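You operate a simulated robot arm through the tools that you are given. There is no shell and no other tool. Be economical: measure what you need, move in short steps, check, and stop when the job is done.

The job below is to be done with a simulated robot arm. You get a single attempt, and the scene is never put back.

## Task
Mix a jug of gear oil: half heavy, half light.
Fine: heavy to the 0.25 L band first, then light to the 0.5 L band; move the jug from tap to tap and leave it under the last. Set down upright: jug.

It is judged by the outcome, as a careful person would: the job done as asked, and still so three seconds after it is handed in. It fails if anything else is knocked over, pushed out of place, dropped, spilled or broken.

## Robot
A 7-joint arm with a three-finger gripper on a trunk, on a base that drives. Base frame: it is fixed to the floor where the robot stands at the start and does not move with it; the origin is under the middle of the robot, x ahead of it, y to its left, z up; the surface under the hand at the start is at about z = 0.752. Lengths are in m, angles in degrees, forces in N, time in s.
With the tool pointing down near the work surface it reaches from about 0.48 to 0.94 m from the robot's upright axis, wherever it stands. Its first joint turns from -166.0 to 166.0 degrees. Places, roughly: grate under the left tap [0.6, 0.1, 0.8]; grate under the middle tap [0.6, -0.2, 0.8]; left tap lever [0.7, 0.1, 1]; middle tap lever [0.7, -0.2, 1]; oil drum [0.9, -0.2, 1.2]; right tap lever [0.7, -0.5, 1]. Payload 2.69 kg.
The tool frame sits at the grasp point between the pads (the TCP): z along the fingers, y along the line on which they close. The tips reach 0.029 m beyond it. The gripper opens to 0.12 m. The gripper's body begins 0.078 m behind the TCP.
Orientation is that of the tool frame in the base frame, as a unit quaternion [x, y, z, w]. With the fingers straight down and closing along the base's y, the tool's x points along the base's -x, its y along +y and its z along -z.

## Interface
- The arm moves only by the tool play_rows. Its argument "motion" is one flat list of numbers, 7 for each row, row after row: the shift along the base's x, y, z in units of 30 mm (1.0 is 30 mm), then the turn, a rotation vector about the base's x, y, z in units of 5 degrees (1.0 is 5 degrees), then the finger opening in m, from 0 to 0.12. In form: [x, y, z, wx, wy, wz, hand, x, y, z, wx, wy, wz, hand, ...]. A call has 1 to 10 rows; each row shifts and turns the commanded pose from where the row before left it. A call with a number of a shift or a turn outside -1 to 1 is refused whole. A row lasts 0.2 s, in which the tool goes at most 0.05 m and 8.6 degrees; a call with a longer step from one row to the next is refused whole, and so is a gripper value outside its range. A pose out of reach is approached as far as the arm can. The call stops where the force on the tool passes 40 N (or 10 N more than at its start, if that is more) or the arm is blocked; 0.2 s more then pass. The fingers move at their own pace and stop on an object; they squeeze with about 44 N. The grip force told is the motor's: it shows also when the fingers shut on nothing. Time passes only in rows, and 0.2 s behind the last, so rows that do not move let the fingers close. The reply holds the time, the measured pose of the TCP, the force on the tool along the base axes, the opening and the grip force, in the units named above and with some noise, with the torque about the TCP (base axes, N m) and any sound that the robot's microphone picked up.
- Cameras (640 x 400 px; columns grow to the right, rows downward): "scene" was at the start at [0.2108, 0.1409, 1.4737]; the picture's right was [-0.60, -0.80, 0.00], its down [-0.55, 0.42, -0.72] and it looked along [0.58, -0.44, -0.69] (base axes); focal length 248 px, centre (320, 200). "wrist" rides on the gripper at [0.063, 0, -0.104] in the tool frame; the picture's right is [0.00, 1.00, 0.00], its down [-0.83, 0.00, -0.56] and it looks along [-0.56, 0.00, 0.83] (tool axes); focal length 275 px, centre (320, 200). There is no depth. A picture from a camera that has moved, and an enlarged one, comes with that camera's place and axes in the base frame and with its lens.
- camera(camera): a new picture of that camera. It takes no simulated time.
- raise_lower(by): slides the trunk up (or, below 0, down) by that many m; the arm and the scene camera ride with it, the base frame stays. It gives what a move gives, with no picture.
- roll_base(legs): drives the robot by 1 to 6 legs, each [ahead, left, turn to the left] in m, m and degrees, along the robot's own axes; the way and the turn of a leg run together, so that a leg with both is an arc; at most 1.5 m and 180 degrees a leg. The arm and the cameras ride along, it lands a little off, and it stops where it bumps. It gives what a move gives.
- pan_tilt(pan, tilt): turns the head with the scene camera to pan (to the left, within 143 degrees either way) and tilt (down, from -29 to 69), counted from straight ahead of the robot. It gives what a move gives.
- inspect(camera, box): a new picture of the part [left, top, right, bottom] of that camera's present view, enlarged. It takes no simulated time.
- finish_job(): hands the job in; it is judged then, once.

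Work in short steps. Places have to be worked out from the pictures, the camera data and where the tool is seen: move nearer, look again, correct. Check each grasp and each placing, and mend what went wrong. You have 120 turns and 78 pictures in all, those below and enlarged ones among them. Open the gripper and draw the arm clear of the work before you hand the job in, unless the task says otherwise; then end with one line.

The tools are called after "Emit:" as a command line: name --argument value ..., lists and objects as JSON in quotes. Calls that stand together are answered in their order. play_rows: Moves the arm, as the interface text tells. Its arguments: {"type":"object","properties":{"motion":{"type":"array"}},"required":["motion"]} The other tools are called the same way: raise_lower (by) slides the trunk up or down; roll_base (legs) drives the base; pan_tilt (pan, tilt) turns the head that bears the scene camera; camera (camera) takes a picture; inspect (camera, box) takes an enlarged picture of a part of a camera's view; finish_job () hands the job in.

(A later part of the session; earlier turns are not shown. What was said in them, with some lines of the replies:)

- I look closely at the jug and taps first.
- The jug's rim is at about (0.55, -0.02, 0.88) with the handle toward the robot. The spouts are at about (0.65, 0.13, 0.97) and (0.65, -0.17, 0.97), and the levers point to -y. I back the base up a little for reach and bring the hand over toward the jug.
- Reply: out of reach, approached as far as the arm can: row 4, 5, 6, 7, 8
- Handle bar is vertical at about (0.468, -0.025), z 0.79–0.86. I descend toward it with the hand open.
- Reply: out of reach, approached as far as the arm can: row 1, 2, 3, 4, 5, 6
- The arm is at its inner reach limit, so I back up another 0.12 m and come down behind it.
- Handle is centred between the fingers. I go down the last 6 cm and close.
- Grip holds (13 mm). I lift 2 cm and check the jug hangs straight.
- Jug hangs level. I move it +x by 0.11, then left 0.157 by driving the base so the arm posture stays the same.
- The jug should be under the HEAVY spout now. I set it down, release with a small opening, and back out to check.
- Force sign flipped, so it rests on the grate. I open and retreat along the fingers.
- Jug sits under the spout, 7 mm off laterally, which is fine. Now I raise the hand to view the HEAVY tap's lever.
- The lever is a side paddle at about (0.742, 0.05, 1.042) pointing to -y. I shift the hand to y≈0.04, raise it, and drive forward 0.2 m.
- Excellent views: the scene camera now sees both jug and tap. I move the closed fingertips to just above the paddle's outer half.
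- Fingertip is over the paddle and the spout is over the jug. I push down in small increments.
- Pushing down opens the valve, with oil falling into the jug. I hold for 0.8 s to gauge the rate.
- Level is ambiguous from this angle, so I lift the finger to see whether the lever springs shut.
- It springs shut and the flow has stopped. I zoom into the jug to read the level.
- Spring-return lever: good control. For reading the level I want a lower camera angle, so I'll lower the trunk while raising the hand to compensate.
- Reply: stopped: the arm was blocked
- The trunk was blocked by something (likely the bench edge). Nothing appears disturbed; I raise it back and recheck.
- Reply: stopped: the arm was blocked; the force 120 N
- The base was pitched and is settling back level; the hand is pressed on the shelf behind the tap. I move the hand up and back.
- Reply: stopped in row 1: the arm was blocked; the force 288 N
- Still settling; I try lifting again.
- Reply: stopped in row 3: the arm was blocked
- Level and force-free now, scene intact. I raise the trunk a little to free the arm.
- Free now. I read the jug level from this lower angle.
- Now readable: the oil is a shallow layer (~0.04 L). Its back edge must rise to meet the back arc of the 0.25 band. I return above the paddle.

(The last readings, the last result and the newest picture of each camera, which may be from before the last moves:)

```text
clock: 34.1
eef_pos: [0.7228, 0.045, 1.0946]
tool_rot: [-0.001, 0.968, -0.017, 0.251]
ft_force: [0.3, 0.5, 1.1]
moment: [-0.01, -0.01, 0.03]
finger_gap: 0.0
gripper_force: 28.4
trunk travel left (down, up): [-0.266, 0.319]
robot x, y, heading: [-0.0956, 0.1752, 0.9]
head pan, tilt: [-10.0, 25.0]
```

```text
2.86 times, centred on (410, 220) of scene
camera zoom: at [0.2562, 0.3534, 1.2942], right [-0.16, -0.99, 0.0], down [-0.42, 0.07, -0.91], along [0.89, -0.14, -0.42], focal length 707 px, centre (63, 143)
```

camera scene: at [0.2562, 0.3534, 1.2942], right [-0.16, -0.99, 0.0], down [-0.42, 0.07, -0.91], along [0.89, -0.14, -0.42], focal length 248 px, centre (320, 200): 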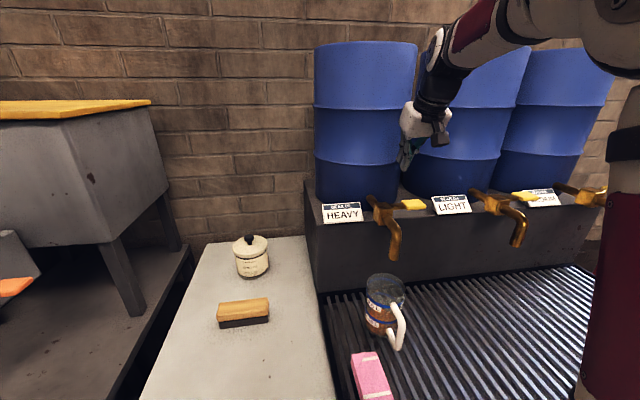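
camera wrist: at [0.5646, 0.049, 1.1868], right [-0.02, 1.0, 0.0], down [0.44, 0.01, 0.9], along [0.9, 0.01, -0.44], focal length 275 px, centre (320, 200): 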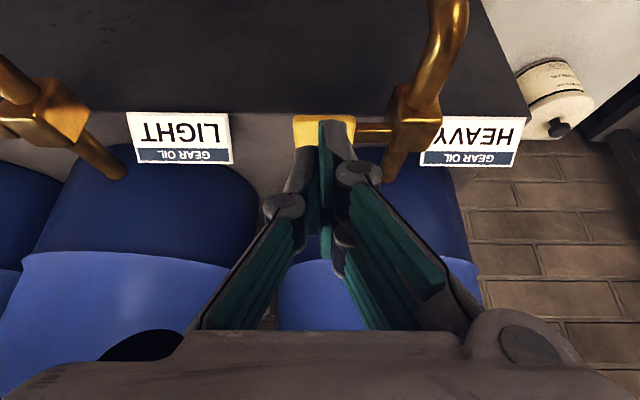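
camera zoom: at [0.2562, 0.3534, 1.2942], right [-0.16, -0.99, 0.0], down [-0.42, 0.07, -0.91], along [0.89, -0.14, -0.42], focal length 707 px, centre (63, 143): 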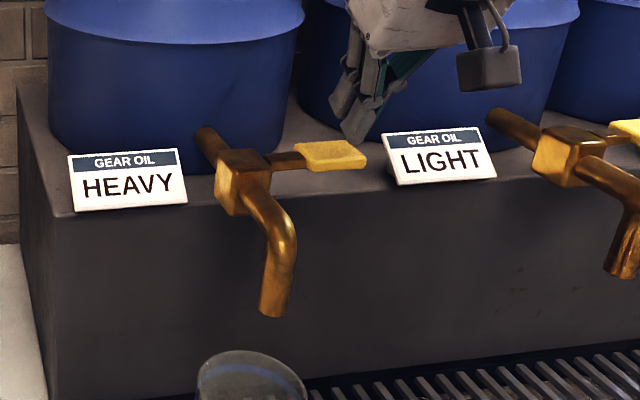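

Emit:
play_rows --motion '[0, 0, -0.5, 0, 0, 0, 0, 0, 0, -0.45, 0, 0, 0, 0, 0, 0, 0, 0, 0, 0, 0, 0, 0, 0, 0, 0, 0, 0, 0, 0, 0, 0, 0, 0, 0, 0, 0, 0, 0, 0, 0, 0, 0, 0, 0, 0, 0, 0, 0, 0, 0, 0, 0, 0, 0, 0, 0, 0, 0.95, 0, 0, 0, 0]'

Emit:
inspect --camera "scene" --box '[355, 265, 415, 355]'

```text
clock: 36.1
eef_pos: [0.7228, 0.0451, 1.0943]
tool_rot: [-0.001, 0.968, -0.017, 0.25]
ft_force: [0.2, 0.3, -0.9]
moment: [0.01, 0.01, -0.02]
finger_gap: 0.0
gripper_force: 29.1
trunk travel left (down, up): [-0.266, 0.319]
robot x, y, heading: [-0.0963, 0.1708, 0.6]
head pan, tilt: [-10.0, 25.0]
```

```text
4.44 times, centred on (385, 310) of scene
camera zoom: at [0.2563, 0.3534, 1.2941], right [-0.16, -0.99, 0.0], down [-0.42, 0.07, -0.91], along [0.89, -0.14, -0.42], focal length 1100 px, centre (31, -289)
```

zoom: 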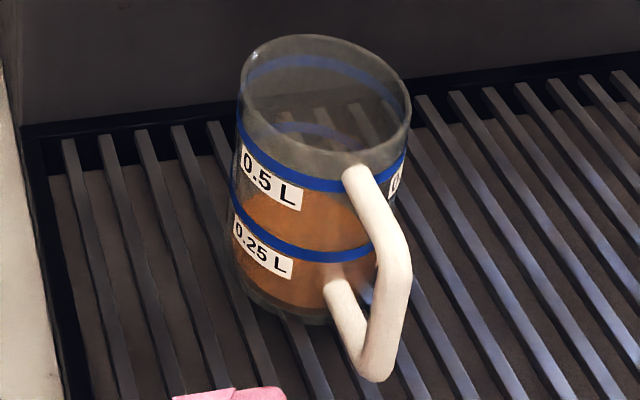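

Barely changed, so that depth gives only a trickle. I push deeper and check while it flows.

Emit:
play_rows --motion '[0, 0, -0.7, 0, 0, 0, 0, 0, 0, -0.6, 0, 0, 0, 0, 0, 0, 0, 0, 0, 0, 0, 0, 0, 0, 0, 0, 0, 0]'

Emit:
inspect --camera "scene" --box '[335, 190, 435, 355]'

```text
clock: 37.1
eef_pos: [0.7259, 0.0453, 1.0562]
tool_rot: [-0.001, 0.968, -0.017, 0.251]
ft_force: [-2.3, 1.3, 6.1]
moment: [0.09, 0.09, 0.05]
finger_gap: 0.0
gripper_force: 28.9
trunk travel left (down, up): [-0.266, 0.319]
robot x, y, heading: [-0.0936, 0.1739, 1.1]
head pan, tilt: [-10.0, 25.0]
```

```text
2.42 times, centred on (385, 272) of scene
camera zoom: at [0.2558, 0.3535, 1.2943], right [-0.16, -0.99, 0.0], down [-0.42, 0.07, -0.91], along [0.9, -0.14, -0.42], focal length 600 px, centre (162, 24)
```

zoom: 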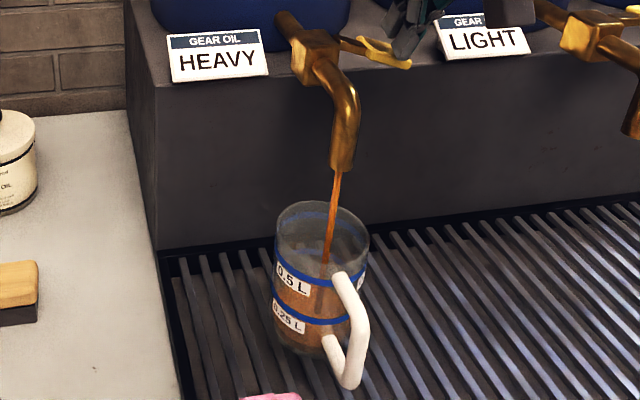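

Flowing well at this depth. I hold another second, then look again.

Emit:
play_rows --motion '[0, 0, 0, 0, 0, 0, 0, 0, 0, 0, 0, 0, 0, 0, 0, 0, 0, 0, 0, 0, 0, 0, 0, 0, 0, 0, 0, 0]'

Emit:
inspect --camera "scene" --box '[355, 265, 415, 355]'

```text
clock: 38.1
eef_pos: [0.7238, 0.0439, 1.0567]
tool_rot: [-0.001, 0.968, -0.016, 0.251]
ft_force: [-2.5, -0.9, 5.1]
moment: [0.0, 0.09, 0.04]
finger_gap: 0.0
gripper_force: 28.5
trunk travel left (down, up): [-0.266, 0.319]
robot x, y, heading: [-0.0958, 0.1711, 0.6]
head pan, tilt: [-10.0, 25.0]
```

```text
4.44 times, centred on (385, 310) of scene
camera zoom: at [0.2559, 0.3534, 1.2943], right [-0.16, -0.99, 0.0], down [-0.42, 0.07, -0.91], along [0.9, -0.14, -0.42], focal length 1100 px, centre (31, -289)
```

zoom: 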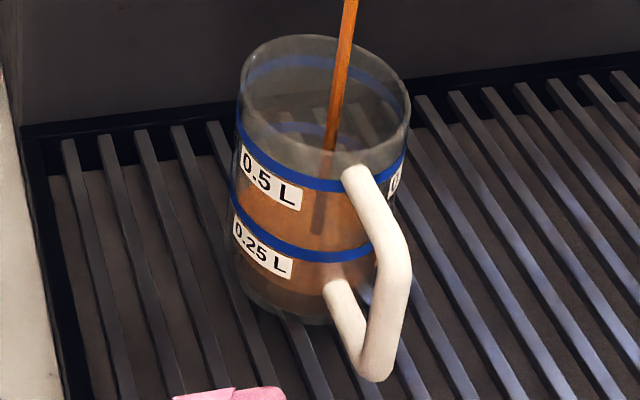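

Front edge of the oil is now about halfway to the 0.25 band. I hold another 1.2 s.

Emit:
play_rows --motion '[0, 0, 0, 0, 0, 0, 0, 0, 0, 0, 0, 0, 0, 0, 0, 0, 0, 0, 0, 0, 0, 0, 0, 0, 0, 0, 0, 0, 0, 0, 0, 0, 0, 0, 0]'

Emit:
inspect --camera "scene" --box '[355, 265, 415, 355]'

```text
clock: 39.3
eef_pos: [0.7242, 0.045, 1.0562]
tool_rot: [-0.001, 0.968, -0.017, 0.251]
ft_force: [-1.2, -1.8, 4.7]
moment: [-0.07, 0.08, 0.02]
finger_gap: 0.0
gripper_force: 29.0
trunk travel left (down, up): [-0.266, 0.319]
robot x, y, heading: [-0.0928, 0.1738, 1.0]
head pan, tilt: [-10.0, 25.0]
```

```text
4.44 times, centred on (385, 310) of scene
camera zoom: at [0.2559, 0.3533, 1.2943], right [-0.16, -0.99, 0.0], down [-0.42, 0.07, -0.91], along [0.9, -0.14, -0.42], focal length 1100 px, centre (31, -289)
```

zoom: 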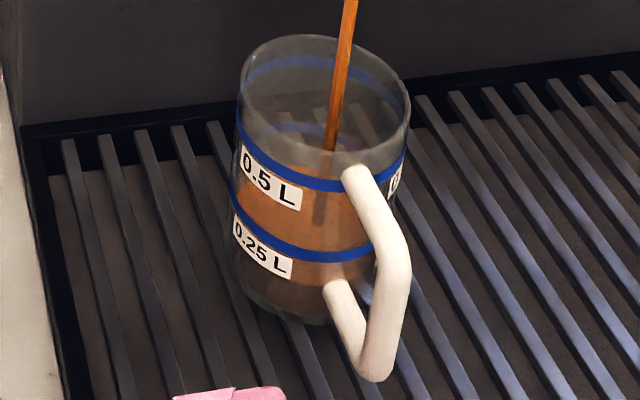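

Rising slowly (~7 px of the remaining ~25). I hold another 1.8 s.

Emit:
play_rows --motion '[0, 0, 0, 0, 0, 0, 0, 0, 0, 0, 0, 0, 0, 0, 0, 0, 0, 0, 0, 0, 0, 0, 0, 0, 0, 0, 0, 0, 0, 0, 0, 0, 0, 0, 0, 0, 0, 0, 0, 0, 0, 0, 0, 0, 0, 0, 0, 0, 0, 0, 0, 0, 0, 0, 0, 0]'

Emit:
inspect --camera "scene" --box '[355, 265, 415, 355]'

```text
clock: 41.1
eef_pos: [0.7237, 0.0443, 1.0569]
tool_rot: [-0.001, 0.968, -0.017, 0.251]
ft_force: [-2.9, -1.5, 3.8]
moment: [-0.02, 0.11, 0.04]
finger_gap: 0.0
gripper_force: 28.3
trunk travel left (down, up): [-0.266, 0.319]
robot x, y, heading: [-0.094, 0.1739, 0.8]
head pan, tilt: [-10.0, 25.0]
```

```text
4.44 times, centred on (385, 310) of scene
camera zoom: at [0.2559, 0.3534, 1.2943], right [-0.16, -0.99, 0.0], down [-0.42, 0.07, -0.91], along [0.9, -0.14, -0.42], focal length 1100 px, centre (31, -289)
```

zoom: 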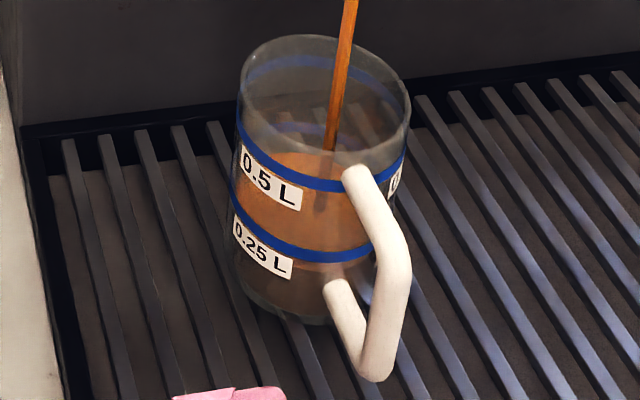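

Level ~0.18–0.2 L now. I hold another 1.2 s.

Emit:
play_rows --motion '[0, 0, 0, 0, 0, 0, 0, 0, 0, 0, 0, 0, 0, 0, 0, 0, 0, 0, 0, 0, 0, 0, 0, 0, 0, 0, 0, 0, 0, 0, 0, 0, 0, 0, 0]'

Emit:
inspect --camera "scene" --box '[365, 270, 405, 330]'

```text
clock: 42.3
eef_pos: [0.7235, 0.0442, 1.0554]
tool_rot: [-0.001, 0.968, -0.017, 0.25]
ft_force: [-2.8, -1.7, 4.8]
moment: [-0.01, 0.1, 0.02]
finger_gap: 0.0
gripper_force: 28.3
trunk travel left (down, up): [-0.266, 0.319]
robot x, y, heading: [-0.0991, 0.1747, 0.7]
head pan, tilt: [-10.0, 25.0]
```

```text
6.67 times, centred on (385, 300) of scene
camera zoom: at [0.2559, 0.3534, 1.2943], right [-0.16, -0.99, 0.0], down [-0.42, 0.07, -0.91], along [0.9, -0.14, -0.42], focal length 1650 px, centre (-113, -467)
```

zoom: 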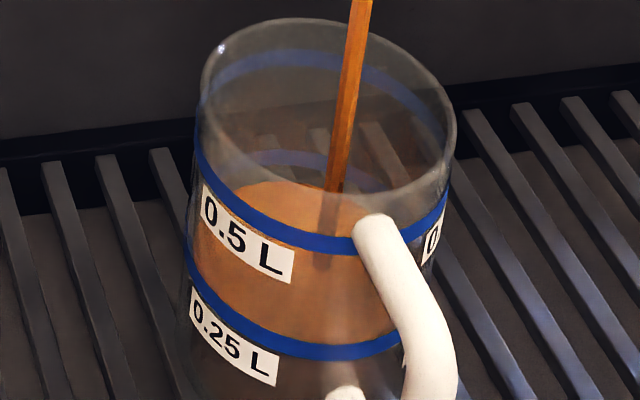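

Back edge sits just below the back arc of the 0.25 band. I hold about 1 s more.

Emit:
play_rows --motion '[0, 0, 0, 0, 0, 0, 0, 0, 0, 0, 0, 0, 0, 0, 0, 0, 0, 0, 0, 0, 0, 0, 0, 0, 0, 0, 0, 0]'

Emit:
inspect --camera "scene" --box '[365, 270, 405, 330]'

```text
clock: 43.3
eef_pos: [0.7258, 0.0449, 1.0566]
tool_rot: [0.0, 0.968, -0.017, 0.251]
ft_force: [-2.4, -2.1, 4.7]
moment: [0.0, 0.12, -0.01]
finger_gap: 0.0
gripper_force: 28.4
trunk travel left (down, up): [-0.266, 0.319]
robot x, y, heading: [-0.0967, 0.1746, 0.8]
head pan, tilt: [-10.0, 25.0]
```

```text
6.67 times, centred on (385, 300) of scene
camera zoom: at [0.2559, 0.3534, 1.2943], right [-0.16, -0.99, 0.0], down [-0.42, 0.07, -0.91], along [0.9, -0.14, -0.42], focal length 1650 px, centre (-113, -467)
```

zoom: 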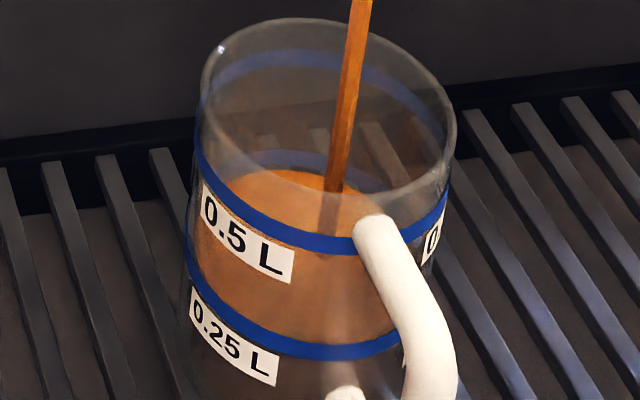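

About 12 px left at 10 px/s; I hold 0.9 s more then lift.

Emit:
play_rows --motion '[0, 0, 0, 0, 0, 0, 0, 0, 0, 0, 0, 0, 0, 0, 0, 0, 0, 0, 0, 0, 0, 0, 0, 0, 0, 0, 0, 0, 0, 0, 1, 0, 0, 0, 0, 0, 0, 0.5, 0, 0, 0, 0]'

Emit:
inspect --camera "scene" --box '[365, 270, 405, 330]'

```text
clock: 44.7
eef_pos: [0.7248, 0.0437, 1.1025]
tool_rot: [-0.001, 0.968, -0.017, 0.251]
ft_force: [0.1, -0.4, 0.2]
moment: [0.05, -0.04, 0.05]
finger_gap: 0.0001
gripper_force: 28.9
trunk travel left (down, up): [-0.266, 0.319]
robot x, y, heading: [-0.0969, 0.1739, 0.7]
head pan, tilt: [-10.0, 25.0]
```

```text
6.67 times, centred on (385, 300) of scene
camera zoom: at [0.2562, 0.3535, 1.2941], right [-0.16, -0.99, 0.0], down [-0.42, 0.07, -0.91], along [0.89, -0.14, -0.42], focal length 1650 px, centre (-113, -467)
```

zoom: 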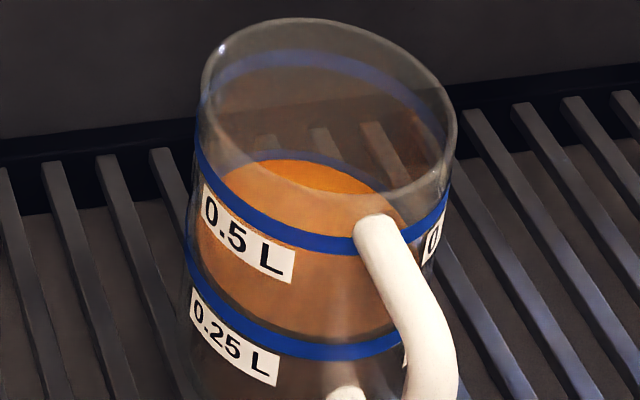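

Oil edge is within the 0.25 L band. Now I raise the trunk back and roll the base back to fetch the jug.

Emit:
raise_lower --by 0.208

Emit:
roll_base --legs '[[-0.2, 0, -0.8]]'

Emit:
play_rows --motion '[-0.5, 0.6, -1, 0, 0, 0, 0.05, -0.5, 0.6, -1, 0, 0, 0, 0.05, -0.5, 0.6, -1, 0, 0, 0, 0.05, 0, 0.6, -1, 0, 0, 0, 0.05, 0, 0.6, -1, 0, 0, 0, 0.05, 0, 0, -1, 0, 0, 0, 0.05, 0, 0, -1, 0, 0, 0, 0.05, 0, 0, -1, 0, 0, 0, 0.05, 0, 0, 0, 0, 0, 0, 0.05]'

Emit:
camera --camera "wrist"

```text
clock: 46.9
eef_pos: [0.7236, 0.0458, 1.3072]
tool_rot: [-0.002, 0.968, -0.017, 0.25]
ft_force: [0.2, 0.2, 0.6]
moment: [0.0, -0.02, 0.01]
finger_gap: 0.0
gripper_force: 28.5
trunk travel left (down, up): [-0.474, 0.111]
robot x, y, heading: [-0.0959, 0.1755, 0.8]
head pan, tilt: [-10.0, 25.0]
```

```text
clock: 48.5
eef_pos: [0.5207, 0.0316, 1.3083]
tool_rot: [0.005, 0.968, -0.019, 0.251]
ft_force: [0.2, -0.7, -0.7]
moment: [-0.01, 0.01, 0.01]
finger_gap: 0.0
gripper_force: 28.8
trunk travel left (down, up): [-0.474, 0.111]
robot x, y, heading: [-0.2955, 0.1728, -0.1]
head pan, tilt: [-10.0, 25.0]
```

```text
clock: 50.5
eef_pos: [0.4747, 0.1226, 1.0672]
tool_rot: [0.005, 0.968, -0.018, 0.251]
ft_force: [-0.3, 0.1, 0.5]
moment: [-0.02, 0.01, -0.03]
finger_gap: 0.0501
gripper_force: 0.1
trunk travel left (down, up): [-0.474, 0.111]
robot x, y, heading: [-0.2964, 0.1676, 0.3]
head pan, tilt: [-10.0, 25.0]
```

```text
31 pictures are left
camera wrist: at [0.3699, 0.1254, 1.1287], right [0.02, 1.0, -0.04], down [0.46, 0.03, 0.89], along [0.89, -0.03, -0.46], focal length 275 px, centre (320, 200)
```

wrist: 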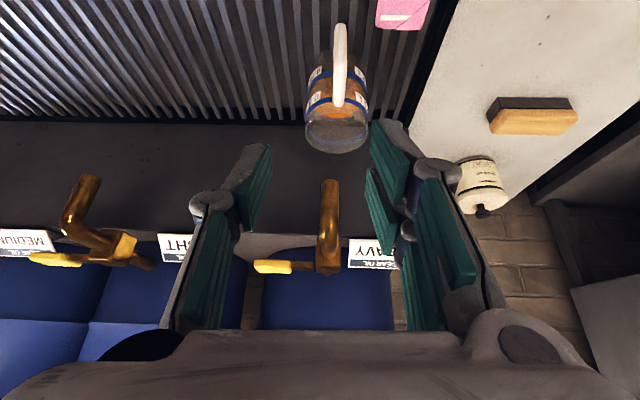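

I correct the small roll and descend to the approach point in front of the handle.

Emit:
play_rows --motion '[0, 0.12, -1, 0.46, 0, 0.3, 0.06, 0, 0.12, -1, 0, 0, 0, 0.06, 0, 0.12, -1, 0, 0, 0, 0.06, 0.1, 0.12, -1, 0, 0, 0, 0.06, 0.2, 0, -0.7, 0, 0, 0, 0.06, 0, 0, 0, 0, 0, 0, 0.06]'

Emit:
camera --camera "wrist"

```text
clock: 51.9
eef_pos: [0.4835, 0.1356, 0.9268]
tool_rot: [-0.003, 0.968, 0.004, 0.251]
ft_force: [0.1, -0.5, -0.3]
moment: [-0.04, 0.02, -0.03]
finger_gap: 0.0604
gripper_force: 0.1
trunk travel left (down, up): [-0.474, 0.111]
robot x, y, heading: [-0.2928, 0.1709, -0.1]
head pan, tilt: [-10.0, 25.0]
```

```text
30 pictures are left
camera wrist: at [0.378, 0.134, 0.9886], right [-0.01, 1.0, 0.0], down [0.46, 0.0, 0.89], along [0.89, 0.01, -0.46], focal length 275 px, centre (320, 200)
```

wrist: 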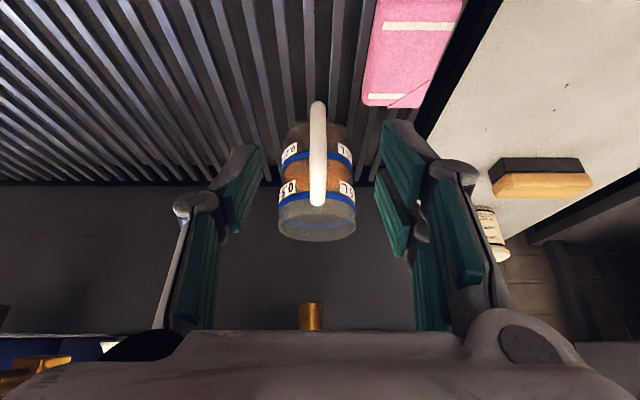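

Aligned. I go in diagonally and grip the handle.

Emit:
play_rows --motion '[0.8, 0, -0.8, 0, 0, 0, 0.06, 0.8, 0, -0.8, 0, 0, 0, 0.06, 0.8, 0, -0.8, 0, 0, 0, 0.06, 0.8, 0, -0.76, 0, 0, 0, 0.06, 0, 0, 0, 0, 0, 0, 0.06, 0, 0, 0, 0, 0, 0, 0.02, 0, 0, 0, 0, 0, 0, 0.0, 0, 0, 0, 0, 0, 0, 0.0]'

Emit:
camera --camera "wrist"

```text
clock: 53.7
eef_pos: [0.5793, 0.1355, 0.8318]
tool_rot: [-0.002, 0.968, 0.003, 0.252]
ft_force: [1.0, 0.9, 0.4]
moment: [0.26, -0.13, 0.08]
finger_gap: 0.0135
gripper_force: 40.2
trunk travel left (down, up): [-0.474, 0.111]
robot x, y, heading: [-0.298, 0.1733, 0.3]
head pan, tilt: [-10.0, 25.0]
```

```text
29 pictures are left
camera wrist: at [0.4739, 0.1344, 0.8946], right [-0.01, 1.0, 0.0], down [0.46, 0.0, 0.89], along [0.89, 0.01, -0.46], focal length 275 px, centre (320, 200)
```

wrist: 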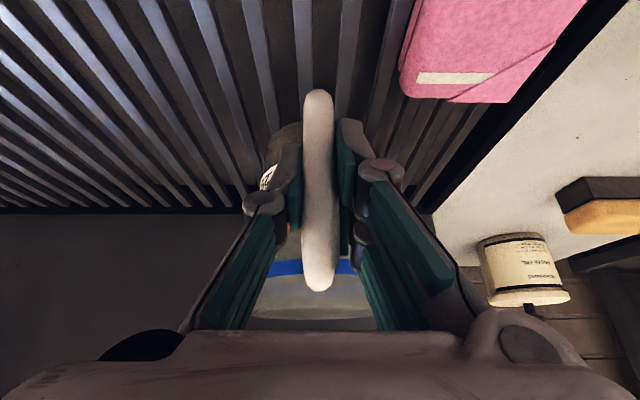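

Gripped. I lift 2 cm gently and drive right 0.306 m to the LIGHT tap.

Emit:
play_rows --motion '[0, 0, 0.35, 0, 0, 0, 0, 0, 0, 0.35, 0, 0, 0, 0, 0, 0, 0, 0, 0, 0, 0]'

Emit:
roll_base --legs '[[0, -0.15, 0], [0, -0.156, 0]]'

Emit:
camera --camera "wrist"

```text
clock: 54.5
eef_pos: [0.581, 0.1351, 0.8518]
tool_rot: [-0.003, 0.968, 0.004, 0.25]
ft_force: [0.9, -0.6, -4.5]
moment: [0.0, 0.3, 0.0]
finger_gap: 0.0134
gripper_force: 39.5
trunk travel left (down, up): [-0.474, 0.111]
robot x, y, heading: [-0.2958, 0.1729, 0.1]
head pan, tilt: [-10.0, 25.0]
```

```text
clock: 56.9
eef_pos: [0.58, -0.1745, 0.8531]
tool_rot: [-0.001, 0.968, 0.003, 0.251]
ft_force: [0.4, 0.1, -4.4]
moment: [0.01, 0.28, -0.01]
finger_gap: 0.0134
gripper_force: 39.8
trunk travel left (down, up): [-0.474, 0.111]
robot x, y, heading: [-0.2967, -0.1357, 0.0]
head pan, tilt: [-10.0, 25.0]
```

```text
28 pictures are left
camera wrist: at [0.4747, -0.1769, 0.9153], right [-0.01, 1.0, 0.0], down [0.46, 0.0, 0.89], along [0.89, 0.01, -0.46], focal length 275 px, centre (320, 200)
```

wrist: 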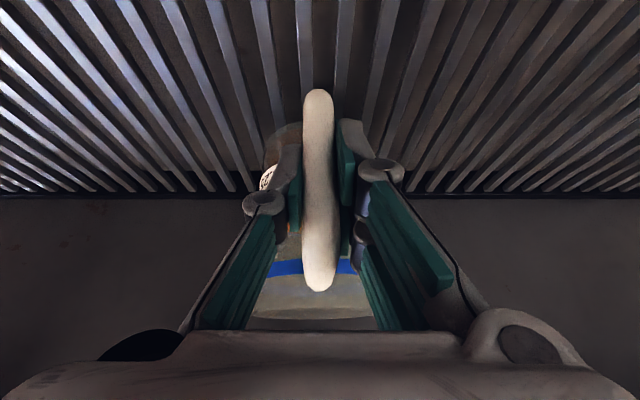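

At y≈-0.175 under the LIGHT spout. I set it down, release and back out.

Emit:
play_rows --motion '[0, 0.1, -0.35, 0, 0, 0, 0, 0, 0, -0.35, 0, 0, 0, 0, 0, 0, 0, 0, 0, 0, 0]'

Emit:
play_rows --motion '[0, 0, 0, 0, 0, 0, 0.05, 0, 0, 0, 0, 0, 0, 0.05, -0.7, 0, 0.7, 0, 0, 0, 0.05, -0.9, 0, 0.9, 0, 0, 0, 0.05, -0.9, 0, 0.9, 0, 0, 0, 0.05, -0.9, 0, 0.9, 0, 0, 0, 0.05, 0, 0, 0, 0, 0, 0, 0.05]'

Emit:
camera --camera "wrist"

```text
clock: 57.7
eef_pos: [0.5808, -0.172, 0.8334]
tool_rot: [-0.002, 0.968, 0.004, 0.252]
ft_force: [0.6, 0.0, -2.4]
moment: [0.08, 0.12, 0.0]
finger_gap: 0.0132
gripper_force: 40.1
trunk travel left (down, up): [-0.474, 0.111]
robot x, y, heading: [-0.298, -0.1376, -0.1]
head pan, tilt: [-10.0, 25.0]
```

```text
clock: 59.3
eef_pos: [0.4801, -0.1719, 0.9346]
tool_rot: [-0.001, 0.968, 0.004, 0.251]
ft_force: [-0.3, -0.1, -0.2]
moment: [0.01, -0.04, -0.02]
finger_gap: 0.05
gripper_force: 0.1
trunk travel left (down, up): [-0.474, 0.111]
robot x, y, heading: [-0.2944, -0.136, -0.1]
head pan, tilt: [-10.0, 25.0]
```

```text
27 pictures are left
camera wrist: at [0.3742, -0.1744, 0.997], right [-0.01, 1.0, 0.0], down [0.46, 0.0, 0.89], along [0.89, 0.01, -0.46], focal length 275 px, centre (320, 200)
```

wrist: 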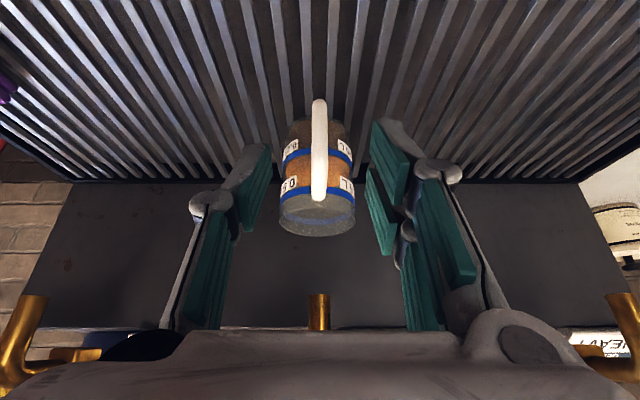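

Spout is aligned over the jug. I raise the hand, shift toward the LIGHT lever (y≈-0.257), close the fingers, and drive forward.

Emit:
play_rows --motion '[-0.2, 0, 1, 0, 0, 0, 0.05, 0, -0.5, 1, 0, 0, 0, 0.0, 0, -0.6, 1, 0, 0, 0, 0.0, 0, -0.6, 1, 0, 0, 0, 0.0, 0, -0.6, 1, 0, 0, 0, 0.0, 0, -0.6, 1, 0, 0, 0, 0.0, 0, 0, 1, 0, 0, 0, 0.0, 0, 0, 1, 0, 0, 0, 0.0, 0, 0, 1, 0, 0, 0, 0.0, 0, 0, 0, 0, 0, 0, 0]'

Emit:
roll_base --legs '[[0.2, 0, 0]]'

Emit:
play_rows --motion '[0, 0, 1, 0, 0, 0, 0, 0, 0, 1, 0, 0, 0, 0, 0, 0, 1, 0, 0, 0, 0, 0, 0, 0, 0, 0, 0, 0]'

Emit:
raise_lower --by -0.17

Emit:
camera --camera "scene"

Emit:
camera --camera "wrist"

```text
clock: 61.5
eef_pos: [0.4723, -0.2599, 1.2043]
tool_rot: [-0.001, 0.968, 0.003, 0.25]
ft_force: [0.8, 0.7, -0.1]
moment: [-0.02, -0.01, 0.03]
finger_gap: 0.0001
gripper_force: 28.4
trunk travel left (down, up): [-0.474, 0.111]
robot x, y, heading: [-0.2941, -0.1356, -0.1]
head pan, tilt: [-10.0, 25.0]
```

```text
clock: 63.1
eef_pos: [0.6749, -0.2609, 1.2035]
tool_rot: [0.0, 0.968, 0.003, 0.251]
ft_force: [-0.3, 0.4, 0.0]
moment: [-0.03, 0.0, 0.0]
finger_gap: 0.0
gripper_force: 28.3
trunk travel left (down, up): [-0.474, 0.111]
robot x, y, heading: [-0.0916, -0.1348, 0.1]
head pan, tilt: [-10.0, 25.0]
```

```text
clock: 64.1
eef_pos: [0.6727, -0.2612, 1.2924]
tool_rot: [-0.001, 0.968, 0.003, 0.251]
ft_force: [0.7, -1.0, 0.3]
moment: [0.01, -0.01, -0.01]
finger_gap: 0.0
gripper_force: 28.6
trunk travel left (down, up): [-0.474, 0.111]
robot x, y, heading: [-0.0935, -0.1362, -0.3]
head pan, tilt: [-10.0, 25.0]
```

```text
clock: 66.0
eef_pos: [0.6739, -0.2617, 1.124]
tool_rot: [0.0, 0.968, 0.003, 0.251]
ft_force: [-0.2, -0.6, 0.8]
moment: [0.01, 0.01, -0.02]
finger_gap: 0.0002
gripper_force: 28.9
trunk travel left (down, up): [-0.304, 0.281]
robot x, y, heading: [-0.0922, -0.1358, -0.3]
head pan, tilt: [-10.0, 25.0]
```

```text
26 pictures are left
camera scene: at [0.2464, 0.037, 1.332], right [-0.18, -0.98, 0.0], down [-0.42, 0.07, -0.91], along [0.89, -0.16, -0.42], focal length 248 px, centre (320, 200)
```

scene: 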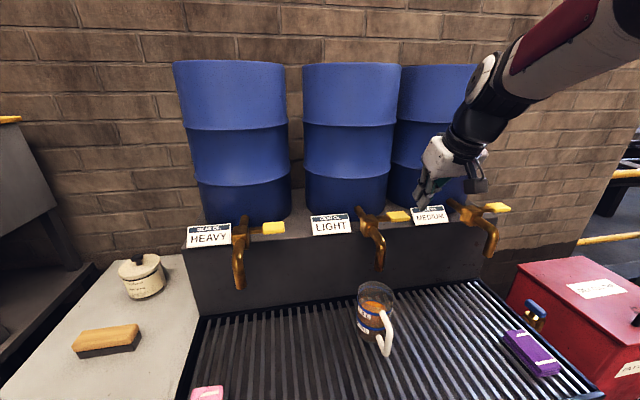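

```text
25 pictures are left
camera wrist: at [0.5682, -0.2628, 1.1862], right [-0.01, 1.0, 0.0], down [0.46, 0.0, 0.89], along [0.89, 0.01, -0.46], focal length 275 px, centre (320, 200)
```

wrist: 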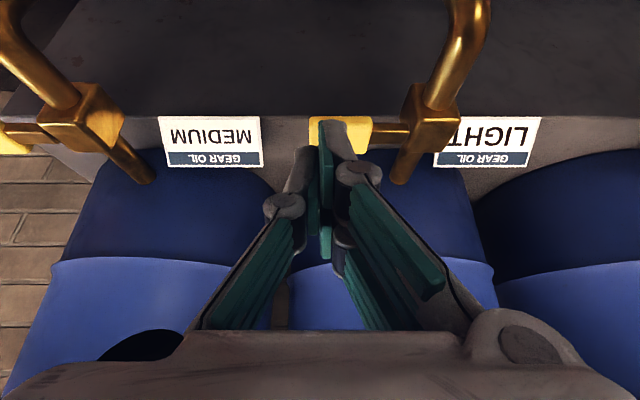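

Views are clear. I position the closed fingertip above the LIGHT paddle's outer half.

Emit:
play_rows --motion '[0.6, 0.1, 0, 0, 0, 0, 0, 0.6, 0.1, -0.3, 0, 0, 0, 0, 0.5, 0.1, -0.7, 0, 0, 0, 0, 0, 0, 0, 0, 0, 0, 0]'

Emit:
inspect --camera "scene" --box '[320, 190, 480, 360]'

```text
clock: 67.0
eef_pos: [0.7246, -0.2527, 1.0944]
tool_rot: [0.0, 0.968, 0.002, 0.251]
ft_force: [-0.3, 0.6, 0.6]
moment: [0.01, -0.02, -0.01]
finger_gap: 0.0003
gripper_force: 28.4
trunk travel left (down, up): [-0.304, 0.281]
robot x, y, heading: [-0.0947, -0.1377, -0.1]
head pan, tilt: [-10.0, 25.0]
```

```text
2.35 times, centred on (400, 275) of scene
camera zoom: at [0.2464, 0.037, 1.332], right [-0.18, -0.98, 0.0], down [-0.42, 0.07, -0.91], along [0.89, -0.16, -0.42], focal length 582 px, centre (132, 24)
```

zoom: 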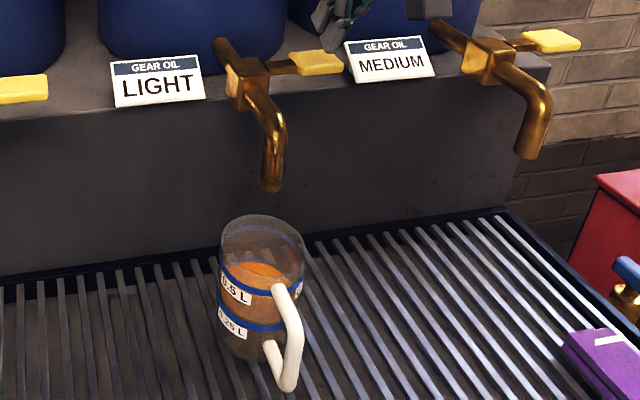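

Ready. Light oil may flow faster, so I push down with a short hold and look.

Emit:
play_rows --motion '[0, 0, -0.7, 0, 0, 0, 0, 0, 0, -0.55, 0, 0, 0, 0, 0, 0, 0, 0, 0, 0, 0]'

Emit:
inspect --camera "scene" --box '[340, 210, 420, 360]'

```text
clock: 67.8
eef_pos: [0.7254, -0.2518, 1.057]
tool_rot: [0.0, 0.968, 0.004, 0.251]
ft_force: [-4.6, 0.6, 6.3]
moment: [0.08, 0.12, 0.03]
finger_gap: 0.0001
gripper_force: 28.6
trunk travel left (down, up): [-0.304, 0.281]
robot x, y, heading: [-0.0973, -0.1387, -0.1]
head pan, tilt: [-10.0, 25.0]
```

```text
2.67 times, centred on (380, 285) of scene
camera zoom: at [0.2461, 0.037, 1.3321], right [-0.18, -0.98, 0.0], down [-0.42, 0.07, -0.91], along [0.89, -0.16, -0.42], focal length 660 px, centre (160, -27)
```

zoom: 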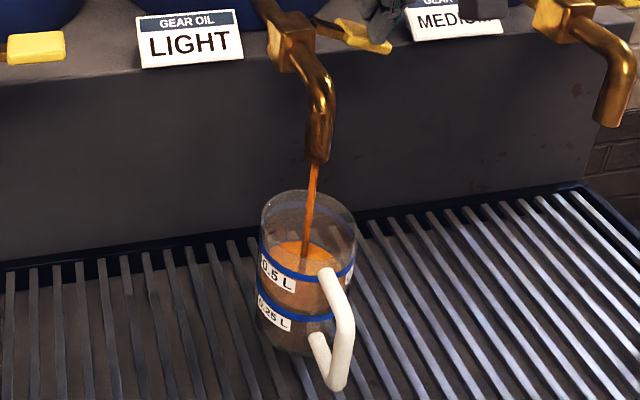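

Flowing cleanly into the jug. I hold another 1.8 s and check the rate.

Emit:
play_rows --motion '[0, 0, 0, 0, 0, 0, 0, 0, 0, 0, 0, 0, 0, 0, 0, 0, 0, 0, 0, 0, 0, 0, 0, 0, 0, 0, 0, 0, 0, 0, 0, 0, 0, 0, 0, 0, 0, 0, 0, 0, 0, 0, 0, 0, 0, 0, 0, 0, 0, 0, 0, 0, 0, 0, 0, 0]'

Emit:
inspect --camera "scene" --box '[350, 275, 402, 350]'

```text
clock: 69.6
eef_pos: [0.7249, -0.2522, 1.057]
tool_rot: [-0.001, 0.968, 0.003, 0.251]
ft_force: [-2.8, -2.1, 5.8]
moment: [-0.03, 0.09, 0.04]
finger_gap: 0.0
gripper_force: 29.2
trunk travel left (down, up): [-0.304, 0.281]
robot x, y, heading: [-0.0977, -0.1371, -0.2]
head pan, tilt: [-10.0, 25.0]
```

```text
5.33 times, centred on (376, 312) of scene
camera zoom: at [0.2462, 0.0369, 1.332], right [-0.18, -0.98, 0.0], down [-0.42, 0.07, -0.91], along [0.89, -0.16, -0.42], focal length 1320 px, centre (21, -400)
```

zoom: 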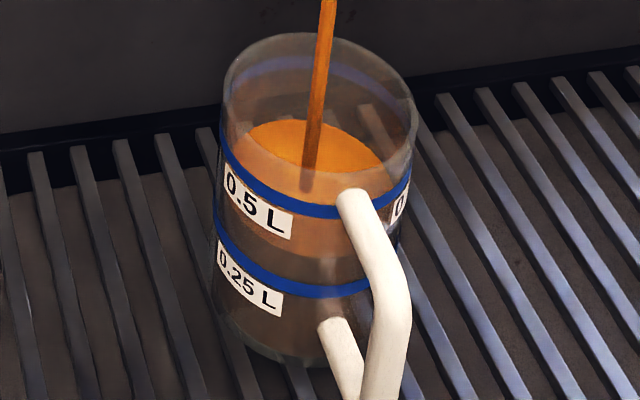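

Level ~0.33–0.35 L. I hold another 1.8 s.

Emit:
play_rows --motion '[0, 0, 0, 0, 0, 0, 0, 0, 0, 0, 0, 0, 0, 0, 0, 0, 0, 0, 0, 0, 0, 0, 0, 0, 0, 0, 0, 0, 0, 0, 0, 0, 0, 0, 0, 0, 0, 0, 0, 0, 0, 0, 0, 0, 0, 0, 0, 0, 0, 0, 0, 0, 0, 0, 0, 0]'

Emit:
inspect --camera "scene" --box '[350, 275, 402, 350]'

```text
clock: 71.4
eef_pos: [0.7241, -0.2509, 1.0563]
tool_rot: [0.0, 0.968, 0.002, 0.251]
ft_force: [-2.8, -2.8, 5.9]
moment: [-0.05, 0.09, 0.07]
finger_gap: 0.0
gripper_force: 28.7
trunk travel left (down, up): [-0.304, 0.281]
robot x, y, heading: [-0.0929, -0.1346, -0.2]
head pan, tilt: [-10.0, 25.0]
```

```text
5.33 times, centred on (376, 312) of scene
camera zoom: at [0.2461, 0.037, 1.332], right [-0.18, -0.98, 0.0], down [-0.42, 0.07, -0.91], along [0.89, -0.16, -0.42], focal length 1320 px, centre (21, -400)
```

zoom: 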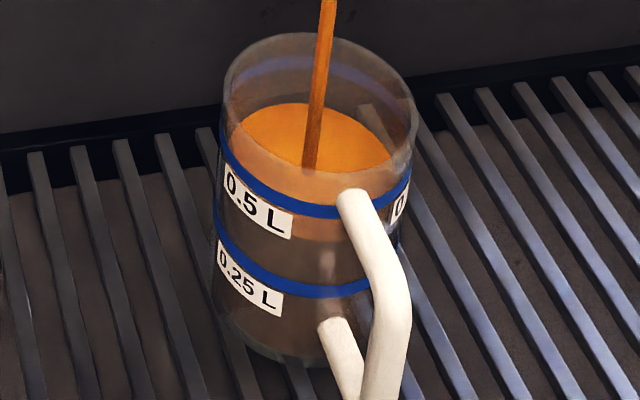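

Rising ~9.5 px/s, ~38 px to the 0.5 band's back arc. I hold 2.2 s.

Emit:
play_rows --motion '[0, 0, 0, 0, 0, 0, 0, 0, 0, 0, 0, 0, 0, 0, 0, 0, 0, 0, 0, 0, 0, 0, 0, 0, 0, 0, 0, 0, 0, 0, 0, 0, 0, 0, 0, 0, 0, 0, 0, 0, 0, 0, 0, 0, 0, 0, 0, 0, 0, 0, 0, 0, 0, 0, 0, 0, 0, 0, 0, 0, 0, 0, 0, 0, 0, 0, 0, 0, 0, 0]'

Emit:
inspect --camera "scene" --box '[350, 275, 402, 350]'

```text
clock: 73.6
eef_pos: [0.7249, -0.2505, 1.0574]
tool_rot: [-0.001, 0.968, 0.004, 0.251]
ft_force: [-2.7, -2.0, 5.1]
moment: [-0.04, 0.1, 0.0]
finger_gap: 0.0
gripper_force: 28.6
trunk travel left (down, up): [-0.304, 0.281]
robot x, y, heading: [-0.0973, -0.1355, -0.3]
head pan, tilt: [-10.0, 25.0]
```

```text
5.33 times, centred on (376, 312) of scene
camera zoom: at [0.2462, 0.037, 1.332], right [-0.18, -0.98, 0.0], down [-0.42, 0.07, -0.91], along [0.89, -0.16, -0.42], focal length 1320 px, centre (21, -400)
```

zoom: 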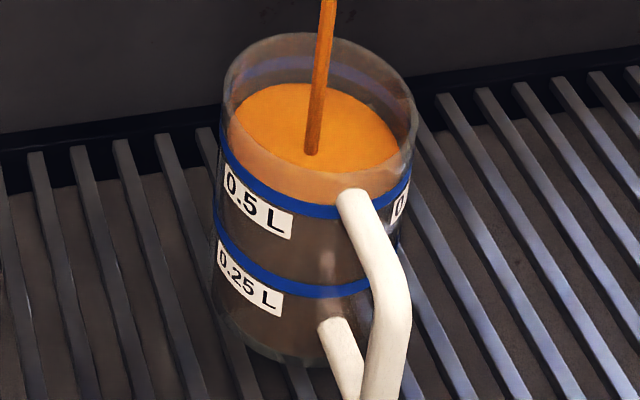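

Back edge ~83 px, target ~64. I hold 1.2 s and recheck.

Emit:
play_rows --motion '[0, 0, 0, 0, 0, 0, 0, 0, 0, 0, 0, 0, 0, 0, 0, 0, 0, 0, 0, 0, 0, 0, 0, 0, 0, 0, 0, 0, 0, 0, 0, 0, 0, 0, 0]'

Emit:
inspect --camera "scene" --box '[350, 275, 402, 350]'

```text
clock: 74.8
eef_pos: [0.7249, -0.2517, 1.0569]
tool_rot: [0.0, 0.968, 0.004, 0.251]
ft_force: [-2.7, -2.5, 5.2]
moment: [-0.03, 0.13, 0.0]
finger_gap: 0.0
gripper_force: 28.8
trunk travel left (down, up): [-0.304, 0.281]
robot x, y, heading: [-0.0966, -0.1366, 0.2]
head pan, tilt: [-10.0, 25.0]
```

```text
5.33 times, centred on (376, 312) of scene
camera zoom: at [0.2462, 0.037, 1.332], right [-0.18, -0.98, 0.0], down [-0.42, 0.07, -0.91], along [0.89, -0.16, -0.42], focal length 1320 px, centre (21, -400)
```

zoom: 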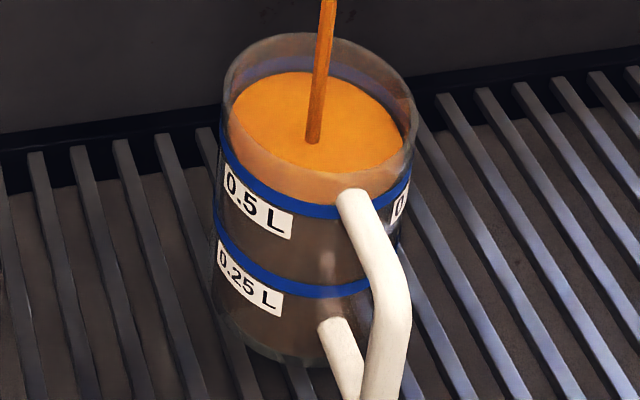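

At the lower edge of the band's back arc. I hold 0.4 s more and lift.

Emit:
play_rows --motion '[0, 0, 0, 0, 0, 0, 0, 0, 0, 0, 0, 0, 0, 0, 0, 0, 1, 0, 0, 0, 0, 0, 0, 0.5, 0, 0, 0, 0]'

Emit:
inspect --camera "scene" --box '[350, 275, 402, 350]'

```text
clock: 75.8
eef_pos: [0.7252, -0.2528, 1.1009]
tool_rot: [0.0, 0.968, 0.003, 0.25]
ft_force: [-0.3, -0.1, -0.5]
moment: [0.01, 0.04, 0.04]
finger_gap: 0.0
gripper_force: 28.5
trunk travel left (down, up): [-0.304, 0.281]
robot x, y, heading: [-0.0931, -0.1382, -0.1]
head pan, tilt: [-10.0, 25.0]
```

```text
5.33 times, centred on (376, 312) of scene
camera zoom: at [0.2466, 0.037, 1.3319], right [-0.18, -0.98, 0.0], down [-0.42, 0.07, -0.91], along [0.89, -0.16, -0.42], focal length 1320 px, centre (21, -400)
```

zoom: 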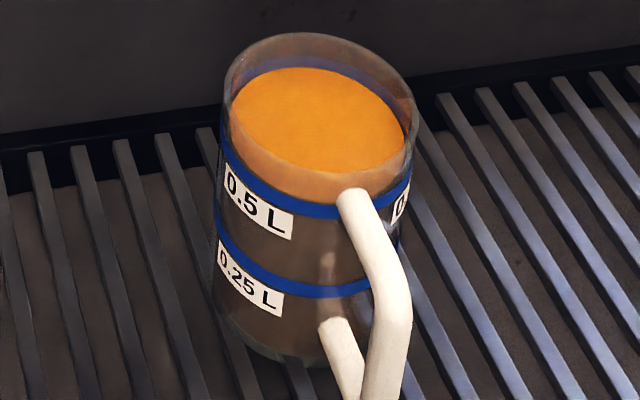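

Level is inside the 0.5 L band and flow has stopped. I raise the arm clear and back off, then take a final look.

Emit:
raise_lower --by 0.15

Emit:
roll_base --legs '[[-0.2, 0, 0]]'

Emit:
play_rows --motion '[0, 0, 0, 0, 0, 0, 0.05, 0, 0, 0, 0, 0, 0, 0.1, 0, 0, 0, 0, 0, 0, 0.1]'

Emit:
camera --camera "scene"

```text
clock: 77.6
eef_pos: [0.7269, -0.2523, 1.2516]
tool_rot: [-0.002, 0.968, 0.004, 0.25]
ft_force: [0.3, 0.2, 0.1]
moment: [0.03, 0.01, 0.0]
finger_gap: 0.0
gripper_force: 28.6
trunk travel left (down, up): [-0.454, 0.131]
robot x, y, heading: [-0.0981, -0.1363, -0.0]
head pan, tilt: [-10.0, 25.0]
```

```text
clock: 79.2
eef_pos: [0.5242, -0.2522, 1.2512]
tool_rot: [0.001, 0.968, 0.003, 0.25]
ft_force: [-0.7, -0.7, 0.4]
moment: [-0.01, -0.02, 0.01]
finger_gap: 0.0
gripper_force: 28.8
trunk travel left (down, up): [-0.454, 0.131]
robot x, y, heading: [-0.2967, -0.1356, 0.0]
head pan, tilt: [-10.0, 25.0]
```

```text
clock: 80.0
eef_pos: [0.5242, -0.2522, 1.2519]
tool_rot: [0.0, 0.968, 0.002, 0.251]
ft_force: [0.4, 0.5, 0.2]
moment: [-0.01, -0.01, 0.01]
finger_gap: 0.1
gripper_force: 0.1
trunk travel left (down, up): [-0.454, 0.131]
robot x, y, heading: [-0.3001, -0.1339, -0.1]
head pan, tilt: [-10.0, 25.0]
```

```text
17 pictures are left
camera scene: at [-0.0426, 0.0375, 1.4817], right [-0.18, -0.98, 0.0], down [-0.42, 0.07, -0.91], along [0.89, -0.16, -0.42], focal length 248 px, centre (320, 200)
```

scene: 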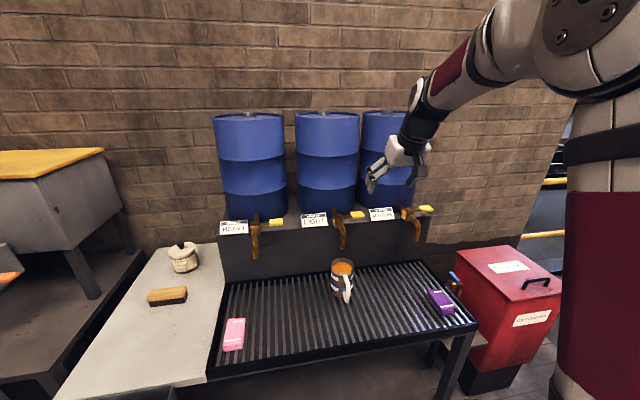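

The jug stands upright under the LIGHT tap, all taps are closed, nothing else is disturbed, and the hand is open and clear. I hand in the job.

Emit:
finish_job

```text
The job is handed in.
```

The jug was filled with heavy oil to the 0.25 L band, then light oil to the 0.5 L band, and it stands upright under the light tap; midway the trunk jammed and the robot tipped, pressing its hand hard on the shelf behind the heavy tap, but the pictures show nothing spilled or moved.
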